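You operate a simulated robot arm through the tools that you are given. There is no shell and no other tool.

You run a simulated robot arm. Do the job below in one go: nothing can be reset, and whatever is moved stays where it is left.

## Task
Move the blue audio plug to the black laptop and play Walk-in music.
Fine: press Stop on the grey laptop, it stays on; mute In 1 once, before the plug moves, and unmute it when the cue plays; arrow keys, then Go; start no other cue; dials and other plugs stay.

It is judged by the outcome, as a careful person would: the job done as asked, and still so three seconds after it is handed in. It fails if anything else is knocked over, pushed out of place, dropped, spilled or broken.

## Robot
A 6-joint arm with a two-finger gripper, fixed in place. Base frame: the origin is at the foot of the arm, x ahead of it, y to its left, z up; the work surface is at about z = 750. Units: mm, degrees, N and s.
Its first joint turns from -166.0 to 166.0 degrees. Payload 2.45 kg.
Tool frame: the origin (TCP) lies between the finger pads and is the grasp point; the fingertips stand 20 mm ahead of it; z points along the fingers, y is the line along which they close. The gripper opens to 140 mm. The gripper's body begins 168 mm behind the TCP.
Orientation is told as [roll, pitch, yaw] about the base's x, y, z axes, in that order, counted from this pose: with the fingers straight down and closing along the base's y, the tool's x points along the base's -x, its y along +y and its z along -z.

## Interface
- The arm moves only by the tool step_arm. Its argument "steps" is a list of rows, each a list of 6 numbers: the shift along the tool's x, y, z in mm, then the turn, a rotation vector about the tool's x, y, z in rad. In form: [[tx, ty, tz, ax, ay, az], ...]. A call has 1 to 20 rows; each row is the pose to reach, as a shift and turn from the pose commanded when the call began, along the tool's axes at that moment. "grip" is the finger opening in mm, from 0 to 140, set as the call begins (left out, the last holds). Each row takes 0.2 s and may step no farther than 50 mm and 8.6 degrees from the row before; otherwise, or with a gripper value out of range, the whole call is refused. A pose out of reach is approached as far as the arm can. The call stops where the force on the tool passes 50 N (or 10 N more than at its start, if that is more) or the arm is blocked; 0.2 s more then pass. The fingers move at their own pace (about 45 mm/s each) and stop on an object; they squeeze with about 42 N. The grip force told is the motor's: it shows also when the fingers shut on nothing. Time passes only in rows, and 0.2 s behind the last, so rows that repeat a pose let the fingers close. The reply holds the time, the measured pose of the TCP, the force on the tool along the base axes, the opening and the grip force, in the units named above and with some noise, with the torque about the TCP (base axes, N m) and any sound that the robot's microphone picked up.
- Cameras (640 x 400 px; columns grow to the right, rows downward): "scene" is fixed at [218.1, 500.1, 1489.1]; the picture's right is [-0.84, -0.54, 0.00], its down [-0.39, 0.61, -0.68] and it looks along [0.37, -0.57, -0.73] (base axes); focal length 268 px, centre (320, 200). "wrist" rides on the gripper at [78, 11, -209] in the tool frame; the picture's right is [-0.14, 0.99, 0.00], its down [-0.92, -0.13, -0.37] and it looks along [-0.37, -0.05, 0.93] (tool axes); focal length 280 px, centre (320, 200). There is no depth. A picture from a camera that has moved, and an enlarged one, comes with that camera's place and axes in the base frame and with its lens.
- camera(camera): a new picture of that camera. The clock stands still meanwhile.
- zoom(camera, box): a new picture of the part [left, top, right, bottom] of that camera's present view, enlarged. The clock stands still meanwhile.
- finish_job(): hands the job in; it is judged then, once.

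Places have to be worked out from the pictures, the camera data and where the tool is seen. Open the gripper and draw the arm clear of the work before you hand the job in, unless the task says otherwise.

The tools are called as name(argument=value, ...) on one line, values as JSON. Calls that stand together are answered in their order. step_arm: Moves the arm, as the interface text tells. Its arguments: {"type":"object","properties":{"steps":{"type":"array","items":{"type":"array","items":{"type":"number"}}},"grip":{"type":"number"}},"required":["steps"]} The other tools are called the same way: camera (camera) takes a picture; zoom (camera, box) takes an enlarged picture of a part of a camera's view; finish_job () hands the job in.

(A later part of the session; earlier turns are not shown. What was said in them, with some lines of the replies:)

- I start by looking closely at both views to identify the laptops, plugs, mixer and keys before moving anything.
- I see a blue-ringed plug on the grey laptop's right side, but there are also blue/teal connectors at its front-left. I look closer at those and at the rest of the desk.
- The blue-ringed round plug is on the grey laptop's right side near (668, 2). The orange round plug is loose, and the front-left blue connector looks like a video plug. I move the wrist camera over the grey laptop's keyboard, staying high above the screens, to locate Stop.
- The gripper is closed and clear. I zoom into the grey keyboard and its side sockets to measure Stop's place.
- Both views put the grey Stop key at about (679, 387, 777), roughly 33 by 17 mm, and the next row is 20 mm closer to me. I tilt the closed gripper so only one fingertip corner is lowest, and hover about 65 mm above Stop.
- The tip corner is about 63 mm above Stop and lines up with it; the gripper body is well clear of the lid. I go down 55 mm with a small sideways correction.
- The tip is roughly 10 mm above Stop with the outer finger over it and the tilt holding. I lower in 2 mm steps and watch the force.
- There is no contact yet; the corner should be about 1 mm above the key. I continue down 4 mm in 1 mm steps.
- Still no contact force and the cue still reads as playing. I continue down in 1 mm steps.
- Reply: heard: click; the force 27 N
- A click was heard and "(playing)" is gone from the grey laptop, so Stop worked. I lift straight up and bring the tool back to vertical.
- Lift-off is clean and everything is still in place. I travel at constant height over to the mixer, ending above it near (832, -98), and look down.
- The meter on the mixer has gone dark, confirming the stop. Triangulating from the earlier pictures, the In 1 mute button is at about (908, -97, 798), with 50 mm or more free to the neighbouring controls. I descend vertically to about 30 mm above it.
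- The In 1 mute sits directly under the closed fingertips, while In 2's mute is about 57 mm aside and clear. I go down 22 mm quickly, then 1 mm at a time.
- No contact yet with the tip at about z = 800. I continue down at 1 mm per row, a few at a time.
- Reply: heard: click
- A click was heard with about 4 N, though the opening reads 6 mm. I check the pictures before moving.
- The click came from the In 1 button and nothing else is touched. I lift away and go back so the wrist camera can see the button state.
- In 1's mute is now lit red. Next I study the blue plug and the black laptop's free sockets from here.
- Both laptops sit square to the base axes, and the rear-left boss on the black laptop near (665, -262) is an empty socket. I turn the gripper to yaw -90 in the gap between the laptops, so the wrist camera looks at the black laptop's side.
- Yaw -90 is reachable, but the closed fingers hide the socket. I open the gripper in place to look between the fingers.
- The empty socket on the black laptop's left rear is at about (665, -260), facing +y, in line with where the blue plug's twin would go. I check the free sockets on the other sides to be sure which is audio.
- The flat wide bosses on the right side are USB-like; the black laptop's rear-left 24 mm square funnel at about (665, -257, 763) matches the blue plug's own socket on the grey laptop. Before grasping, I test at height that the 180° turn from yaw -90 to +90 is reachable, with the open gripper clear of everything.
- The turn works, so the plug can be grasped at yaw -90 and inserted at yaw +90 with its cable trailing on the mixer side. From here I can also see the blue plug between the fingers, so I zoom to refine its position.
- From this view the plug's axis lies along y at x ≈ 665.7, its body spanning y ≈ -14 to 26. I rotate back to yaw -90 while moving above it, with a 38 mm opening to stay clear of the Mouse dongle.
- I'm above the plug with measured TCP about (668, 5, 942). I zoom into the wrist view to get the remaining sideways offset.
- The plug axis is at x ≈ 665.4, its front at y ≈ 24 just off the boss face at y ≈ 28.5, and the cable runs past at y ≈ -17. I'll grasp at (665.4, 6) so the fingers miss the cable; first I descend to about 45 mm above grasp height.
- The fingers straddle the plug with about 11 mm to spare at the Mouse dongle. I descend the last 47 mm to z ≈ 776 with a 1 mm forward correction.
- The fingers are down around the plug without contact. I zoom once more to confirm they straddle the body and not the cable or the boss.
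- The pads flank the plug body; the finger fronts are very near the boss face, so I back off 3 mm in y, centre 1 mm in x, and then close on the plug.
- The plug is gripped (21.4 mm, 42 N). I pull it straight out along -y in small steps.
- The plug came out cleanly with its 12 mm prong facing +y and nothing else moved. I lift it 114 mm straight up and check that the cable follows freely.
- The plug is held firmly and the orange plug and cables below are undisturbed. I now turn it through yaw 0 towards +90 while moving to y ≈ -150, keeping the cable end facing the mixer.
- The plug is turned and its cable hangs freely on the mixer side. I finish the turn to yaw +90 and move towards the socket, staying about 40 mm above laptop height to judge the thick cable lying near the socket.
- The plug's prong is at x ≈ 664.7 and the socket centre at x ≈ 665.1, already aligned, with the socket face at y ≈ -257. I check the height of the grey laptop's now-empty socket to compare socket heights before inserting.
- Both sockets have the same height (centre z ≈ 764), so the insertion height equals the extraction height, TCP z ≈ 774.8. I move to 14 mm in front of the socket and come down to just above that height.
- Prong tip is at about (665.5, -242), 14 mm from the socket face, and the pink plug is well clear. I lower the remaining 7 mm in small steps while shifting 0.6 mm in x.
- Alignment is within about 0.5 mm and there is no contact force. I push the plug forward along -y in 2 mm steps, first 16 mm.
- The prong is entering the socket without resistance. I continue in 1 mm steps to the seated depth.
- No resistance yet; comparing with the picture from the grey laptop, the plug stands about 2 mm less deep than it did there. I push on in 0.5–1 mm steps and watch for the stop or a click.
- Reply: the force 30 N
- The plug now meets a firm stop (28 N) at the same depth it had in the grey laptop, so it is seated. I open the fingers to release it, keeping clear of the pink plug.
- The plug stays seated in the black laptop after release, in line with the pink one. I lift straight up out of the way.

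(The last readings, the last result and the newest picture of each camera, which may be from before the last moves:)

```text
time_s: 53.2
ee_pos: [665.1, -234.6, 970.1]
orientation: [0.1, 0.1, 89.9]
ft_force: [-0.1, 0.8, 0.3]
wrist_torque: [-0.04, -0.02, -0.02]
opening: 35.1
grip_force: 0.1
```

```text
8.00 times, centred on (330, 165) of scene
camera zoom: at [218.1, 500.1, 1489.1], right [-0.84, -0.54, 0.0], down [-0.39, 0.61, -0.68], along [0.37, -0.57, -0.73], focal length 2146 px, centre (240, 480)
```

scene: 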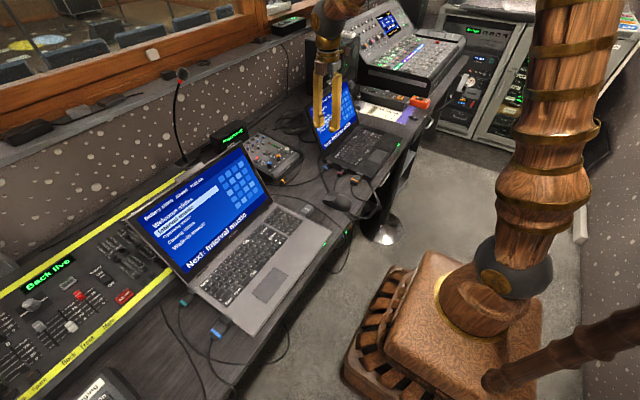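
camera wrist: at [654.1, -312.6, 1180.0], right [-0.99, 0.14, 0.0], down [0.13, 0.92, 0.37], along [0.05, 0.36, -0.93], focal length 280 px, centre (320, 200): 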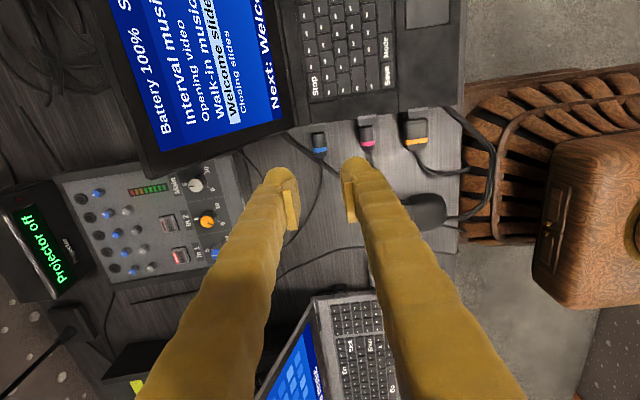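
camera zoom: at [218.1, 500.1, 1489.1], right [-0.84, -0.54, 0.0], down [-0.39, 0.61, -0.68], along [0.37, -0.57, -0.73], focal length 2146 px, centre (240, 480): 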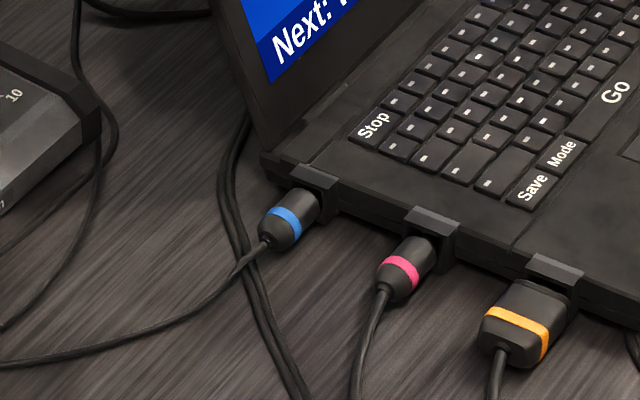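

The blue plug is seated in the black laptop and all else is in place. Before pressing the small arrow key I need the exact fingertip shape, so I zoom on the fingers and on the black laptop's screen.

zoom(camera="scene", box=[300, 50, 360, 140])

zoom(camera="wrist", box=[110, 0, 310, 160])

zoom(camera="wrist", box=[250, 140, 410, 240])

```text
4.44 times, centred on (330, 95) of scene
camera zoom: at [218.1, 500.1, 1489.1], right [-0.84, -0.54, 0.0], down [-0.39, 0.61, -0.68], along [0.37, -0.57, -0.73], focal length 1192 px, centre (276, 667)
```

zoom: 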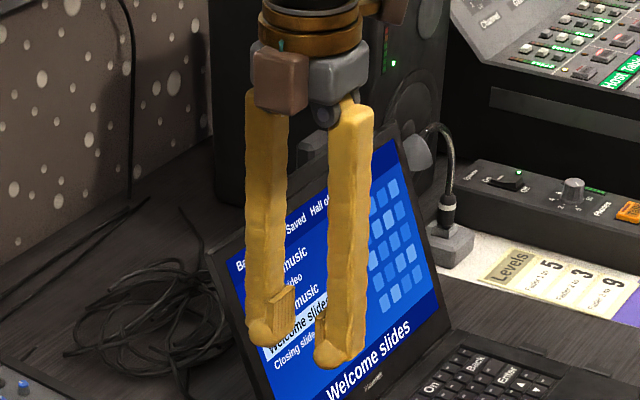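

```text
2.50 times, centred on (210, 80) of wrist
camera zoom: at [654.1, -312.6, 1180.0], right [-0.99, 0.14, 0.0], down [0.13, 0.92, 0.37], along [0.05, 0.36, -0.93], focal length 701 px, centre (595, 500)
```

zoom: 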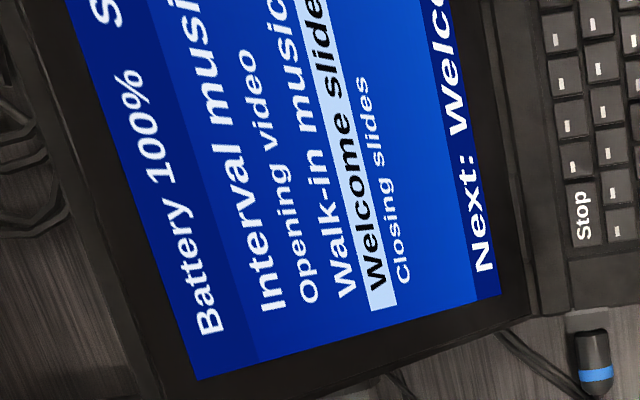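

```text
4.00 times, centred on (330, 190) of wrist
camera zoom: at [654.1, -312.6, 1180.0], right [-0.99, 0.14, 0.0], down [0.13, 0.92, 0.37], along [0.05, 0.36, -0.93], focal length 1122 px, centre (280, 240)
```

zoom: 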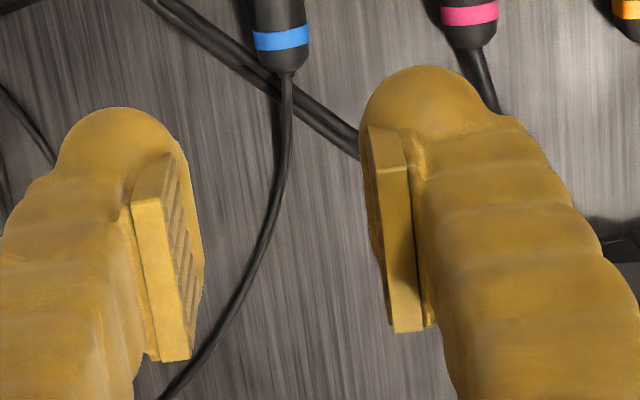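

The screen reads cleanly: Welcome slides selected, Walk-in music one line above it. The Up key (next to Enter) computes to about (583, -538). I move over the black laptop's keyboard, turning back to yaw 0 with the gripper closed, for a close look.

step_arm(steps=[[18.6, 9.5, -8.2, 0, 0, 0.1428], [37.3, 19.1, -16.4, 0, 0, 0.2856], [55.9, 28.6, -24.5, 0, 0, 0.4284], [74.5, 38.2, -32.7, 0, 0, 0.5712], [93.2, 47.7, -40.9, 0, 0, 0.714], [111.8, 57.3, -49.1, 0, 0, 0.8568], [130.5, 66.8, -57.3, 0, 0, 0.9996], [149, 76.4, -65.5, 0, 0, 1.1424], [167.7, 85.9, -73.6, 0, 0, 1.2852], [186.4, 95.5, -81.8, 0, 0, 1.428], [205, 105, -90, 0, 0, 1.569], [205, 105, -90, 0, 0, 1.569]], grip=0)

camera(camera="wrist")

zoom(camera="wrist", box=[130, 60, 320, 200])

```text
time_s: 55.8
ee_pos: [559.9, -439.5, 1060.1]
orientation: [-0.1, 0.0, -0.1]
ft_force: [-0.5, -0.5, 0.3]
wrist_torque: [0.02, 0.0, -0.01]
opening: 0.2
grip_force: 29.3
```

```text
taken
camera wrist: at [481.6, -428.5, 1269.5], right [0.14, 0.99, 0.0], down [0.92, -0.13, 0.37], along [0.37, -0.05, -0.93], focal length 280 px, centre (320, 200)
```

wrist: 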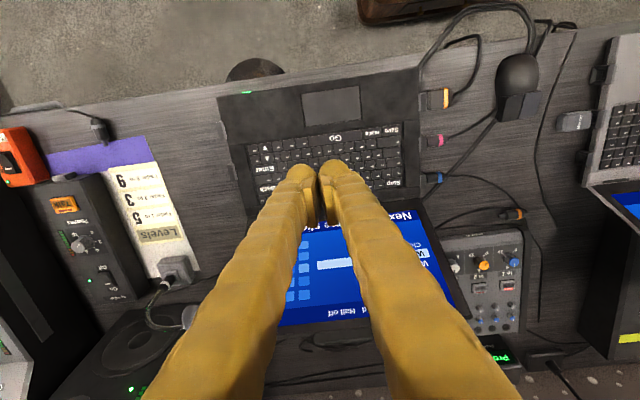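

```text
2.86 times, centred on (225, 130) of wrist
camera zoom: at [481.6, -428.5, 1269.5], right [0.14, 0.99, 0.0], down [0.92, -0.13, 0.37], along [0.37, -0.05, -0.93], focal length 801 px, centre (591, 400)
```

zoom: 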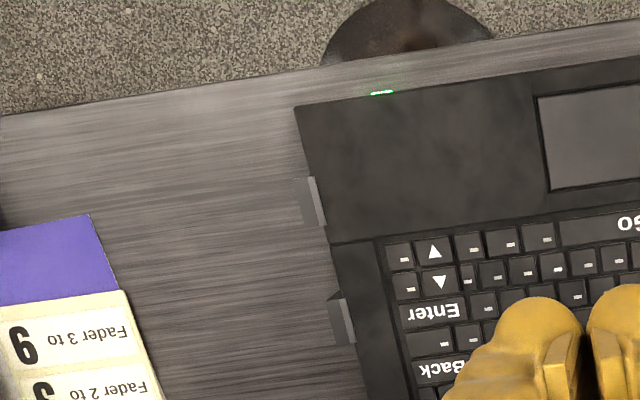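

The Up arrow (next to Enter) is at about (584, -539) and the Down arrow 20 mm nearer to me. I tilt the closed gripper about 20° both ways so one fingertip corner is lowest, and hover about 45 mm above Up.

step_arm(steps=[[-4, -26, 20, 0, 0, 0], [-8.5, -52, 40, 0, 0, 0], [-13, -78, 60, 0, 0, 0], [-17, -104.5, 85, 0, 0, 0], [-17, -104.5, 120, 0.0875, 0.0875, 0], [-17, -104.5, 155, 0.175, 0.175, 0], [-17, -104.5, 185, 0.2625, 0.2625, 0], [-17, -104.5, 205, 0.35, 0.35, 0], [-17, -104.5, 210.5, 0.35, 0.35, 0], [-17, -104.5, 210.5, 0.35, 0.35, 0]], grip=0)

camera(camera="wrist")

zoom(camera="scene", box=[330, 80, 430, 170])

```text
time_s: 58.0
ee_pos: [576.6, -544.1, 849.9]
orientation: [-21.0, 19.6, -3.7]
ft_force: [-0.6, 0.1, -1.1]
wrist_torque: [0.01, 0.04, 0.02]
opening: 0.0
grip_force: 28.9
```

```text
taken
camera wrist: at [572.4, -458.5, 1055.8], right [0.07, 0.92, -0.38], down [1.0, -0.05, 0.06], along [0.03, -0.38, -0.92], focal length 280 px, centre (320, 200)
```

wrist: 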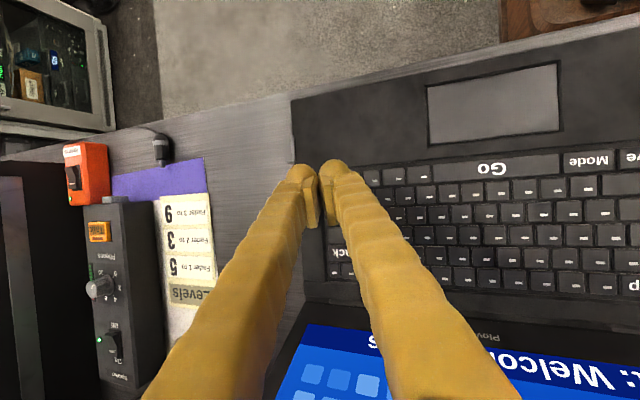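

```text
4.44 times, centred on (380, 125) of scene
camera zoom: at [218.1, 500.1, 1489.1], right [-0.84, -0.54, 0.0], down [-0.39, 0.61, -0.68], along [0.37, -0.57, -0.73], focal length 1192 px, centre (53, 533)
```

zoom: 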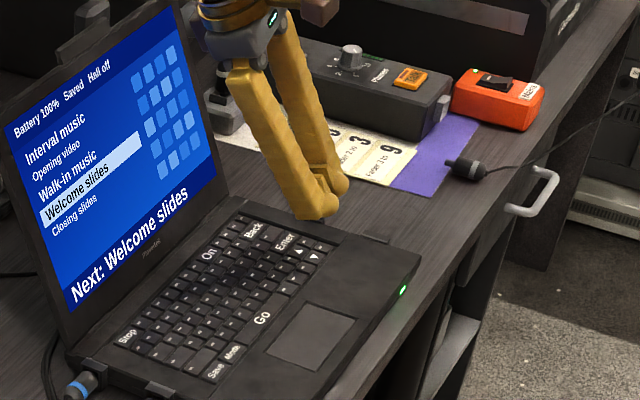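

The tip hovers over the Up key, with the selected cue still Welcome slides. I lower 38 mm, leaving about 7 mm.

step_arm(steps=[[-5, 5, 13.2, 0, 0, 0], [-9.4, 9.4, 24.6, 0, 0, 0], [-12.8, 12.8, 33.4, 0, 0, 0], [-12.8, 12.8, 33.4, 0, 0, 0]], grip=0)

zoom(camera="scene", box=[370, 110, 420, 150])

zoom(camera="wrist", box=[260, 120, 420, 240])

```text
time_s: 59.0
ee_pos: [577.7, -544.3, 810.8]
orientation: [-20.9, 19.6, -3.6]
ft_force: [0.5, 0.2, -0.6]
wrist_torque: [-0.02, 0.04, 0.0]
opening: 0.5
grip_force: 29.6
```

```text
10.00 times, centred on (395, 130) of scene
camera zoom: at [218.1, 500.1, 1489.1], right [-0.84, -0.54, 0.0], down [-0.39, 0.61, -0.68], along [0.37, -0.57, -0.73], focal length 2683 px, centre (-430, 900)
```

zoom: 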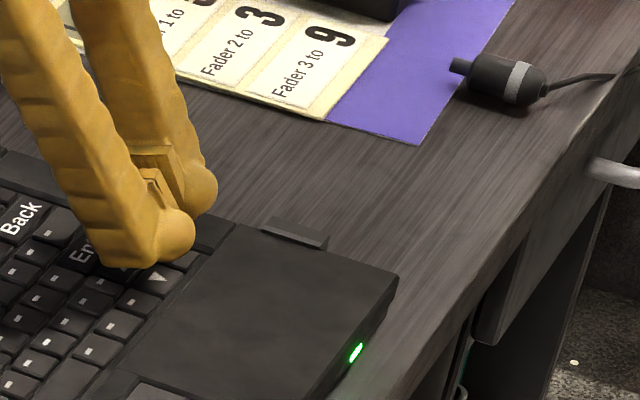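

```text
3.33 times, centred on (340, 180) of wrist
camera zoom: at [573.5, -458.8, 1017.4], right [0.07, 0.92, -0.38], down [1.0, -0.05, 0.06], along [0.03, -0.38, -0.92], focal length 935 px, centre (253, 267)
```

zoom: 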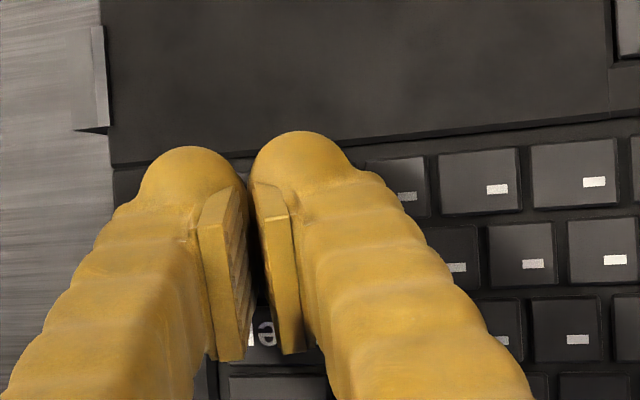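

The lowest corner is above the Up key with the Down key visible and free beside it. I lower in 1 mm steps and watch force and sound.

step_arm(steps=[[-0.67, 0.67, 1.76, 0, 0, 0], [-1.34, 1.34, 3.52, 0, 0, 0], [-1.68, 1.68, 4.4, 0, 0, 0], [-2.0, 2.0, 5.28, 0, 0, 0], [-2.0, 2.0, 5.28, 0, 0, 0]], grip=0)

zoom(camera="scene", box=[320, 80, 420, 160])

```text
time_s: 60.2
ee_pos: [577.4, -545.0, 806.3]
orientation: [-21.0, 19.6, -3.6]
ft_force: [0.2, 0.3, 0.6]
wrist_torque: [0.03, -0.04, 0.04]
opening: 0.1
grip_force: 28.8
```

```text
5.00 times, centred on (370, 120) of scene
camera zoom: at [218.1, 500.1, 1489.1], right [-0.84, -0.54, 0.0], down [-0.39, 0.61, -0.68], along [0.37, -0.57, -0.73], focal length 1342 px, centre (70, 600)
```

zoom: 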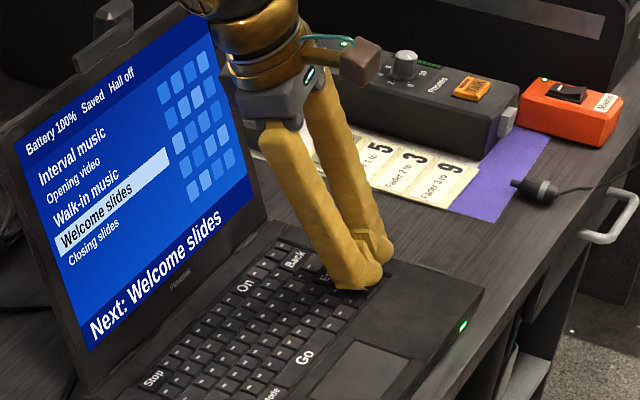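

No contact yet. I continue with 2 mm more.

step_arm(steps=[[-0.34, 0.34, 0.88, 0, 0, 0], [-0.67, 0.67, 1.76, 0, 0, 0]], grip=0)

```text
time_s: 60.8
ee_pos: [576.8, -543.9, 803.9]
orientation: [-21.0, 19.7, -3.7]
ft_force: [0.3, -0.4, 0.0]
wrist_torque: [0.02, 0.04, 0.03]
opening: 0.1
grip_force: 29.1
```

Still free at TCP z ≈ 804. I go 2 mm further.

step_arm(steps=[[-0.34, 0.34, 0.88, 0, 0, 0], [-0.67, 0.67, 1.76, 0, 0, 0]], grip=0)

```text
time_s: 61.4
ee_pos: [577.6, -545.1, 801.6]
orientation: [-20.9, 19.5, -3.8]
ft_force: [-0.7, 0.2, 0.9]
wrist_torque: [-0.01, 0.02, 0.02]
opening: 0.0
grip_force: 29.1
heard: click
```

A click was heard. I check the screen before lifting.

zoom(camera="scene", box=[320, 80, 420, 160])

```text
5.00 times, centred on (370, 120) of scene
camera zoom: at [218.1, 500.1, 1489.1], right [-0.84, -0.54, 0.0], down [-0.39, 0.61, -0.68], along [0.37, -0.57, -0.73], focal length 1342 px, centre (70, 600)
```

zoom: 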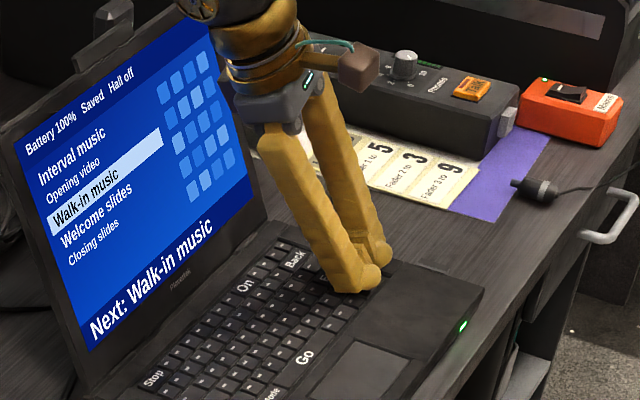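

Walk-in music is now highlighted and shows as Next. I lift 60 mm and locate the Go bar.

step_arm(steps=[[3.4, -3.4, -8.8, 0, 0, 0], [10, -10, -26.4, 0, 0, 0], [20.2, -20.2, -52.8, 0, 0, 0], [20.2, -20.2, -52.8, 0, 0, 0]], grip=0)

zoom(camera="wrist", box=[350, 100, 640, 280])

zoom(camera="scene", box=[320, 80, 420, 180])

```text
time_s: 62.4
ee_pos: [578.0, -543.4, 861.4]
orientation: [-21.0, 19.6, -3.7]
ft_force: [-0.1, 0.7, -0.2]
wrist_torque: [-0.05, -0.01, 0.01]
opening: 0.0
grip_force: 29.1
```

```text
2.21 times, centred on (495, 190) of wrist
camera zoom: at [573.1, -459.2, 1068.6], right [0.07, 0.92, -0.38], down [1.0, -0.05, 0.06], along [0.03, -0.38, -0.92], focal length 619 px, centre (-66, 222)
```

zoom: 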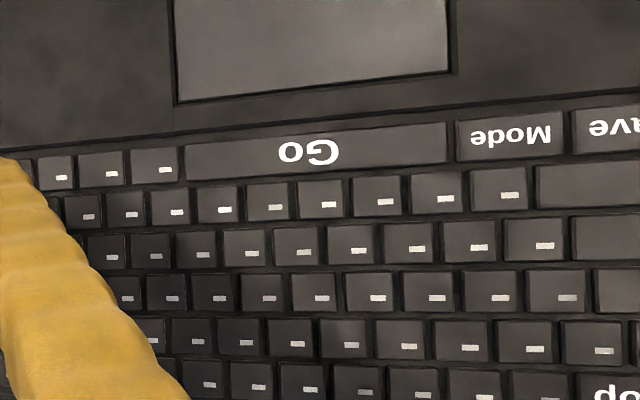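

```text
4.00 times, centred on (370, 130) of scene
camera zoom: at [218.1, 500.1, 1489.1], right [-0.84, -0.54, 0.0], down [-0.39, 0.61, -0.68], along [0.37, -0.57, -0.73], focal length 1073 px, centre (120, 480)
```

zoom: 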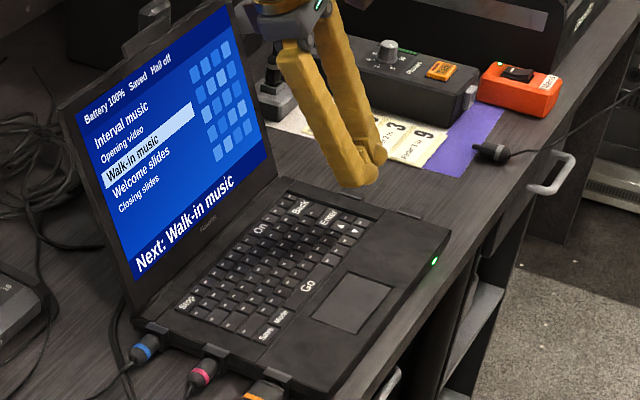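

The Go bar spans y ≈ -461 to -368 at x ≈ 564, with only the palm rest in front of it. I move over its centre in the same tilt and lower to about 10 mm above it.

step_arm(steps=[[9.2, 38.8, -11.3, 0, 0, 0], [18.4, 77.6, -22.6, 0, 0, 0], [27.6, 116.4, -33.9, 0, 0, 0], [19.2, 124.8, -11.9, 0, 0, 0], [10.8, 133.2, 10.1, 0, 0, 0], [10.8, 133.2, 10.1, 0, 0, 0]], grip=0)

zoom(camera="scene", box=[350, 110, 420, 165])

zoom(camera="wrist", box=[240, 120, 420, 250])

```text
time_s: 63.8
ee_pos: [556.0, -420.8, 813.1]
orientation: [-21.0, 19.6, -3.7]
ft_force: [0.5, -0.2, -1.3]
wrist_torque: [0.01, 0.0, 0.01]
opening: 0.1
grip_force: 29.7
```

```text
7.27 times, centred on (385, 138) of scene
camera zoom: at [218.1, 500.1, 1489.1], right [-0.84, -0.54, 0.0], down [-0.39, 0.61, -0.68], along [0.37, -0.57, -0.73], focal length 1951 px, centre (-153, 654)
```

zoom: 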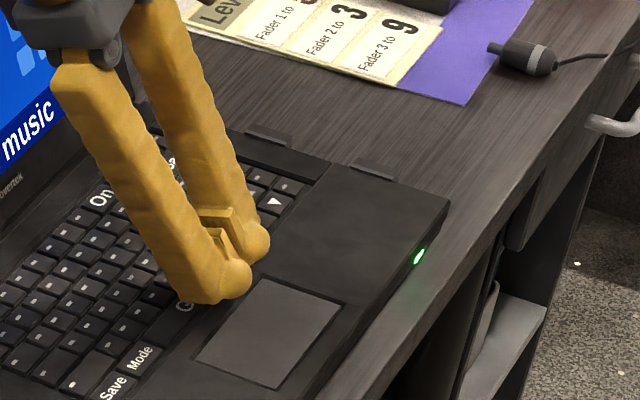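

```text
3.08 times, centred on (330, 185) of wrist
camera zoom: at [551.5, -336.2, 1019.6], right [0.07, 0.92, -0.38], down [1.0, -0.05, 0.06], along [0.03, -0.38, -0.92], focal length 863 px, centre (289, 246)
```

zoom: 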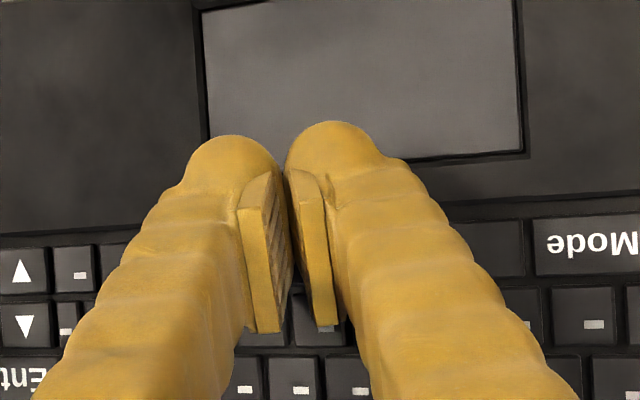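

Aligned over Go, with the lowest corner predicted at (564, -413). I lower 9 mm, then continue slowly.

step_arm(steps=[[-1.34, 1.34, 3.52, 0, 0, 0], [-2.35, 2.35, 6.16, 0, 0, 0], [-3.0, 3.0, 7.9, 0, 0, 0], [-3.0, 3.0, 7.9, 0, 0, 0]], grip=0)

step_arm(steps=[[-0.34, 0.34, 0.88, 0, 0, 0], [-0.67, 0.67, 1.76, 0, 0, 0]], grip=0)

zoom(camera="scene", box=[320, 80, 420, 170])

```text
time_s: 64.8
ee_pos: [555.0, -422.2, 802.9]
orientation: [-21.0, 19.6, -3.6]
ft_force: [-0.9, -0.2, -0.8]
wrist_torque: [0.01, 0.0, -0.01]
opening: 0.1
grip_force: 29.5
```

```text
time_s: 65.4
ee_pos: [555.3, -421.3, 801.4]
orientation: [-21.0, 19.6, -3.7]
ft_force: [0.0, 1.1, 2.3]
wrist_torque: [0.01, -0.04, 0.02]
opening: 0.0
grip_force: 29.7
heard: click
```

```text
4.44 times, centred on (370, 125) of scene
camera zoom: at [218.1, 500.1, 1489.1], right [-0.84, -0.54, 0.0], down [-0.39, 0.61, -0.68], along [0.37, -0.57, -0.73], focal length 1192 px, centre (98, 533)
```

zoom: 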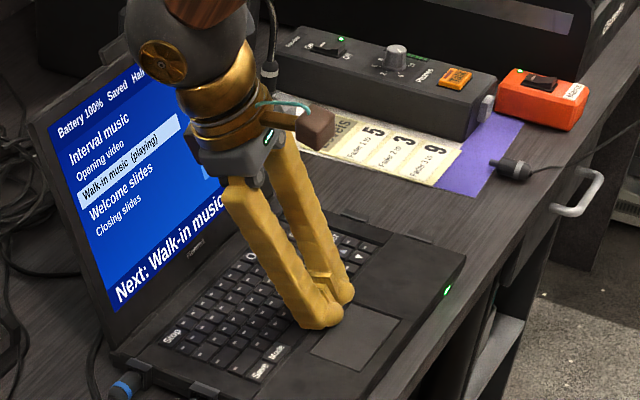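

"Walk-in music (playing)" shows on the black laptop. I lift up, return to vertical, and then go unmute In 1.

step_arm(steps=[[3.4, -3.4, -8.8, 0, 0, 0], [16.8, -16.8, -44, 0, 0, 0], [31.9, -31.9, -83.6, 0, 0, 0], [47, -47, -123.2, 0, 0, 0], [62.2, -62.2, -162.8, -0.0875, -0.0875, 0], [77.3, -77.3, -202.4, -0.175, -0.175, 0], [92.4, -92.4, -242, -0.2625, -0.2625, 0], [104.2, -104.2, -272.8, -0.35, -0.35, 0], [104.2, -104.2, -272.8, -0.35, -0.35, 0]], grip=0)

camera(camera="scene")

```text
time_s: 67.4
ee_pos: [557.3, -422.0, 1111.2]
orientation: [0.0, 0.0, 0.0]
ft_force: [0.6, 0.1, 0.2]
wrist_torque: [-0.01, 0.01, 0.0]
opening: 0.0
grip_force: 29.2
```

```text
taken
```

scene: 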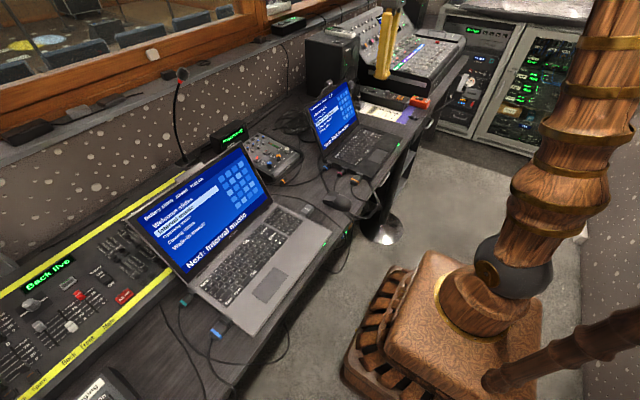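

All is in order. I travel high over to the mixer as before, stopping at (831, -97).

step_arm(steps=[[-27.4, 32.5, 1.4, 0, 0, 0], [-54.8, 65, 2.8, 0, 0, 0], [-82.2, 97.5, 4.2, 0, 0, 0], [-109.6, 130, 5.6, 0, 0, 0], [-137, 162.5, 7, 0, 0, 0], [-164.4, 195, 8.4, 0, 0, 0], [-191.8, 227.5, 9.8, 0, 0, 0], [-219.2, 260, 11.2, 0, 0, 0], [-246.6, 292.5, 12.6, 0, 0, 0], [-274, 325, 14, 0, 0, 0], [-274, 325, 14, 0, 0, 0]], grip=0)

zoom(camera="scene", box=[210, 100, 370, 200])

zoom(camera="wrist", box=[0, 0, 240, 150])

```text
time_s: 69.8
ee_pos: [827.5, -96.0, 1095.5]
orientation: [-0.1, 0.0, 0.0]
ft_force: [-0.7, 0.1, -0.1]
wrist_torque: [0.0, 0.0, 0.02]
opening: 0.0
grip_force: 29.4
```

```text
4.00 times, centred on (290, 150) of scene
camera zoom: at [218.1, 500.1, 1489.1], right [-0.84, -0.54, 0.0], down [-0.39, 0.61, -0.68], along [0.37, -0.57, -0.73], focal length 1073 px, centre (440, 400)
```

zoom: 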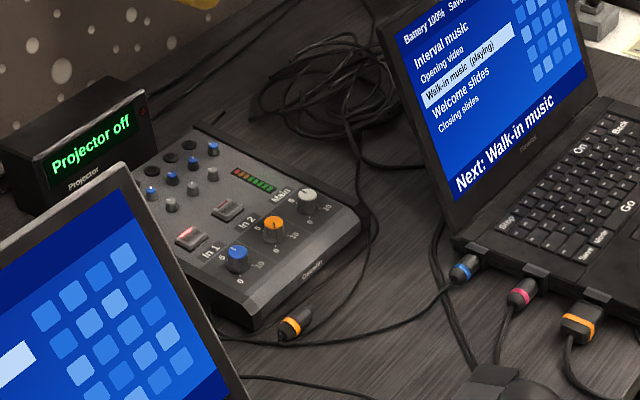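

```text
2.67 times, centred on (120, 75) of wrist
camera zoom: at [750.2, -84.3, 1305.4], right [0.14, 0.99, 0.0], down [0.92, -0.13, 0.37], along [0.37, -0.05, -0.93], focal length 748 px, centre (853, 533)
```

zoom: 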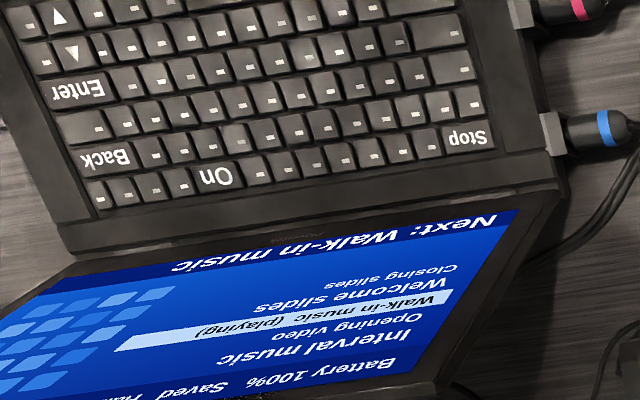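

The cue is playing and In 1's mute is still lit. I descend over the In 1 mute button just as before.

step_arm(steps=[[-39, -0.6, 20, 0, 0, 0], [-78.8, -1.2, 42, 0, 0, 0], [-78.8, -1.2, 85, 0, 0, 0], [-78.8, -1.2, 128, 0, 0, 0], [-78.8, -1.2, 171, 0, 0, 0], [-78.8, -1.2, 214, 0, 0, 0], [-78.8, -1.2, 249, 0, 0, 0], [-78.8, -1.2, 249, 0, 0, 0]], grip=0)

zoom(camera="wrist", box=[240, 80, 420, 220])

zoom(camera="scene", box=[210, 110, 310, 190])

```text
time_s: 71.6
ee_pos: [907.1, -98.5, 848.5]
orientation: [-0.1, 0.0, 0.1]
ft_force: [-0.9, 0.3, 0.2]
wrist_torque: [0.01, -0.01, 0.01]
opening: 0.2
grip_force: 29.1
```

```text
2.86 times, centred on (330, 150) of wrist
camera zoom: at [828.7, -87.8, 1057.1], right [0.14, 0.99, 0.0], down [0.92, -0.13, 0.37], along [0.37, -0.05, -0.93], focal length 801 px, centre (291, 343)
```

zoom: 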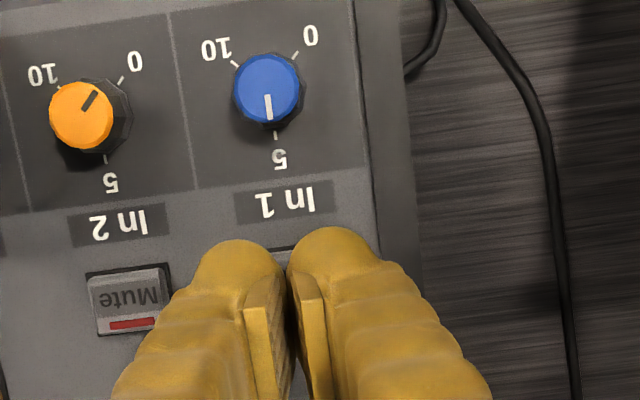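

```text
5.00 times, centred on (260, 150) of scene
camera zoom: at [218.1, 500.1, 1489.1], right [-0.84, -0.54, 0.0], down [-0.39, 0.61, -0.68], along [0.37, -0.57, -0.73], focal length 1342 px, centre (620, 450)
```

zoom: 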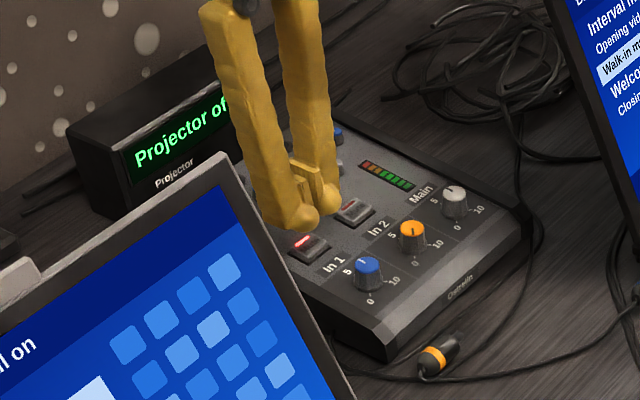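

Same position as the first press; I shift 2.5 mm in y and lower to z ≈ 820, then the last few mm slowly for a single click.

step_arm(steps=[[0, 2.5, 14, 0, 0, 0], [0, 2.5, 24, 0, 0, 0], [0, 2.5, 28, 0, 0, 0], [0, 2.5, 28, 0, 0, 0]], grip=0)

step_arm(steps=[[0, 0, 1, 0, 0, 0], [0, 0, 2, 0, 0, 0]], grip=0)

```text
time_s: 72.6
ee_pos: [907.3, -95.6, 818.5]
orientation: [0.0, -0.1, 0.0]
ft_force: [0.6, -0.2, 1.1]
wrist_torque: [-0.04, 0.0, 0.0]
opening: 6.0
grip_force: 29.0
heard: click
```

```text
time_s: 73.2
ee_pos: [907.3, -94.8, 816.9]
orientation: [0.0, 0.1, 0.0]
ft_force: [-1.2, -1.6, 3.3]
wrist_torque: [-0.05, -0.04, 0.0]
opening: 6.0
grip_force: 29.9
```

One click was heard. I lift away and look at the mute light and level meter.

step_arm(steps=[[0, 0, -6, 0, 0, 0], [0, 0, -26, 0, 0, 0], [0, 0, -70, 0, 0, 0], [30, 0, -105, 0, 0, 0], [70, 0, -130, 0, 0, 0], [110, 0, -160, 0, 0, 0], [140, 0, -200, 0, 0, 0], [140, 0, -200, 0, 0, 0]], grip=0)

zoom(camera="scene", box=[210, 100, 370, 200])

zoom(camera="scene", box=[240, 125, 310, 180])

```text
time_s: 75.0
ee_pos: [767.2, -97.2, 1014.6]
orientation: [0.0, 0.0, -0.1]
ft_force: [0.2, -0.5, -0.4]
wrist_torque: [0.01, -0.02, -0.02]
opening: 0.1
grip_force: 29.6
```

```text
4.00 times, centred on (290, 150) of scene
camera zoom: at [218.1, 500.1, 1489.1], right [-0.84, -0.54, 0.0], down [-0.39, 0.61, -0.68], along [0.37, -0.57, -0.73], focal length 1073 px, centre (440, 400)
```

zoom: 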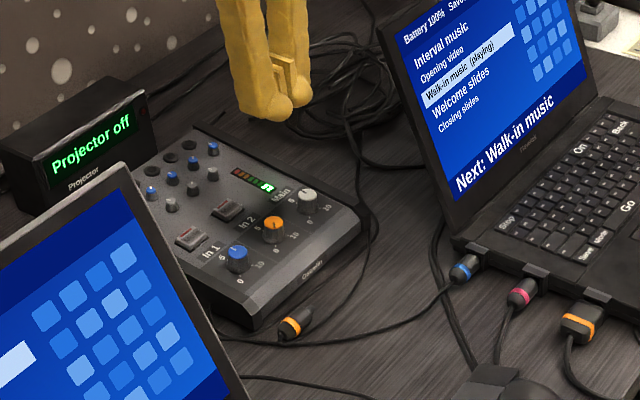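

```text
7.27 times, centred on (275, 152) of scene
camera zoom: at [218.1, 500.1, 1489.1], right [-0.84, -0.54, 0.0], down [-0.39, 0.61, -0.68], along [0.37, -0.57, -0.73], focal length 1951 px, centre (647, 546)
```

zoom: 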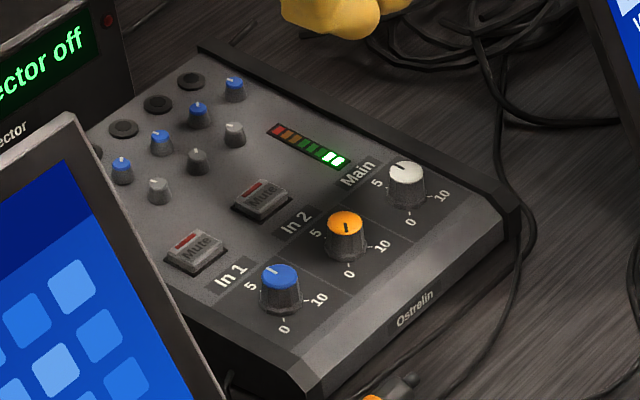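

The mute light is off and the Main meter shows signal, so Walk-in music is playing through In 1. I raise the arm clear of the work and open the gripper.

step_arm(steps=[[8, -10, -30, 0, 0, 0], [16, -20, -60, 0, 0, 0], [24, -30, -90, 0, 0, 0], [32, -40, -120, 0, 0, 0], [40, -50, -140, 0, 0, 0], [40, -50, -140, 0, 0, 0], [40, -50, -140, 0, 0, 0], [40, -50, -140, 0, 0, 0], [40, -50, -140, 0, 0, 0], [40, -50, -140, 0, 0, 0]], grip=120)

camera(camera="scene")

camera(camera="wrist")

zoom(camera="scene", box=[130, 120, 350, 270])

zoom(camera="scene", box=[280, 70, 440, 220])

```text
time_s: 77.2
ee_pos: [727.2, -145.3, 1157.0]
orientation: [-0.1, 0.0, 0.1]
ft_force: [0.5, 0.0, 0.2]
wrist_torque: [-0.01, 0.03, 0.01]
opening: 119.8
grip_force: 0.0
```

```text
taken
```

scene: 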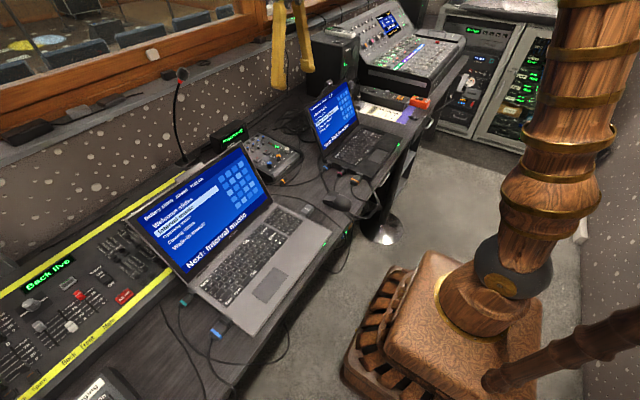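

```text
taken
camera wrist: at [649.2, -134.0, 1365.9], right [0.14, 0.99, 0.0], down [0.92, -0.13, 0.37], along [0.37, -0.05, -0.93], focal length 280 px, centre (320, 200)
```

wrist: 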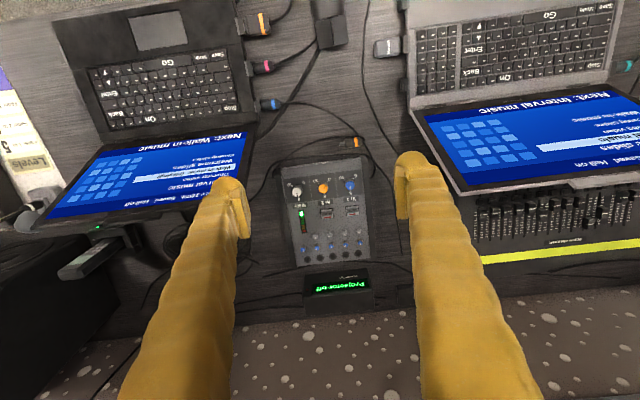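

```text
2.67 times, centred on (240, 195) of scene
camera zoom: at [218.1, 500.1, 1489.1], right [-0.84, -0.54, 0.0], down [-0.39, 0.61, -0.68], along [0.37, -0.57, -0.73], focal length 715 px, centre (533, 213)
```

zoom: 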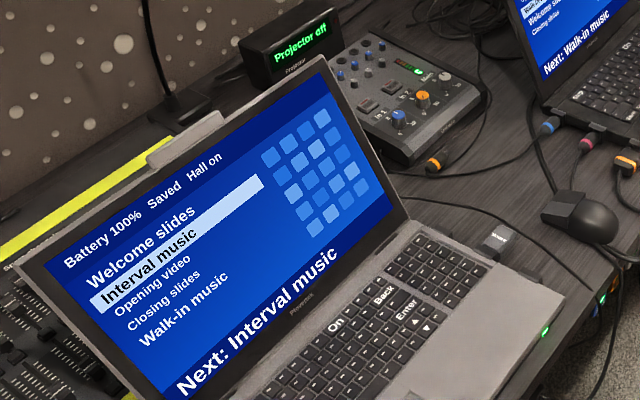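

```text
2.67 times, centred on (360, 145) of scene
camera zoom: at [218.1, 500.1, 1489.1], right [-0.84, -0.54, 0.0], down [-0.39, 0.61, -0.68], along [0.37, -0.57, -0.73], focal length 715 px, centre (213, 347)
```

zoom: 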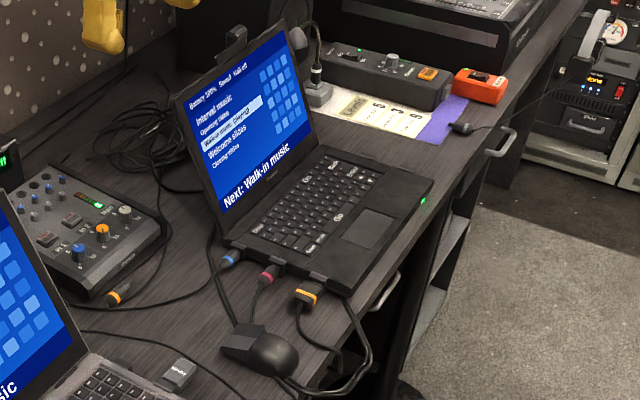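

Final check: the black laptop shows "Walk-in music (playing)" with the blue plug seated. The grey laptop is on and stopped, In 1 is unmuted with signal on the meter, and the dials and other plugs are where they were. The arm is clear with the gripper open, so I hand in the job.

finish_job()

```text
The job is handed in.
```

The blue audio plug is now in the black laptop, and Walk-in music is playing from it through In 1. The last pictures before I handed the job in showed all of this.

- **Grey laptop:** I pressed Stop and Interval music stopped. The laptop is still on.
- **In 1:** I muted it once before the plug moved and unmuted it after the cue started. The mute light is off and the Main meter shows signal.
- **Plug:** it went into the empty socket at the rear left of the black laptop, to the same depth it had in the grey one. The socket has no label. I judged it to be audio because its shape matches the socket the plug came from, and the meter signal supports that.
- **Cue:** I pressed the up arrow once to reach Walk-in music, then Go. No other cue was started.
- **Everything else:** the dials, the other plugs and the rest of the desk looked unchanged. The arm is clear with the gripper open.
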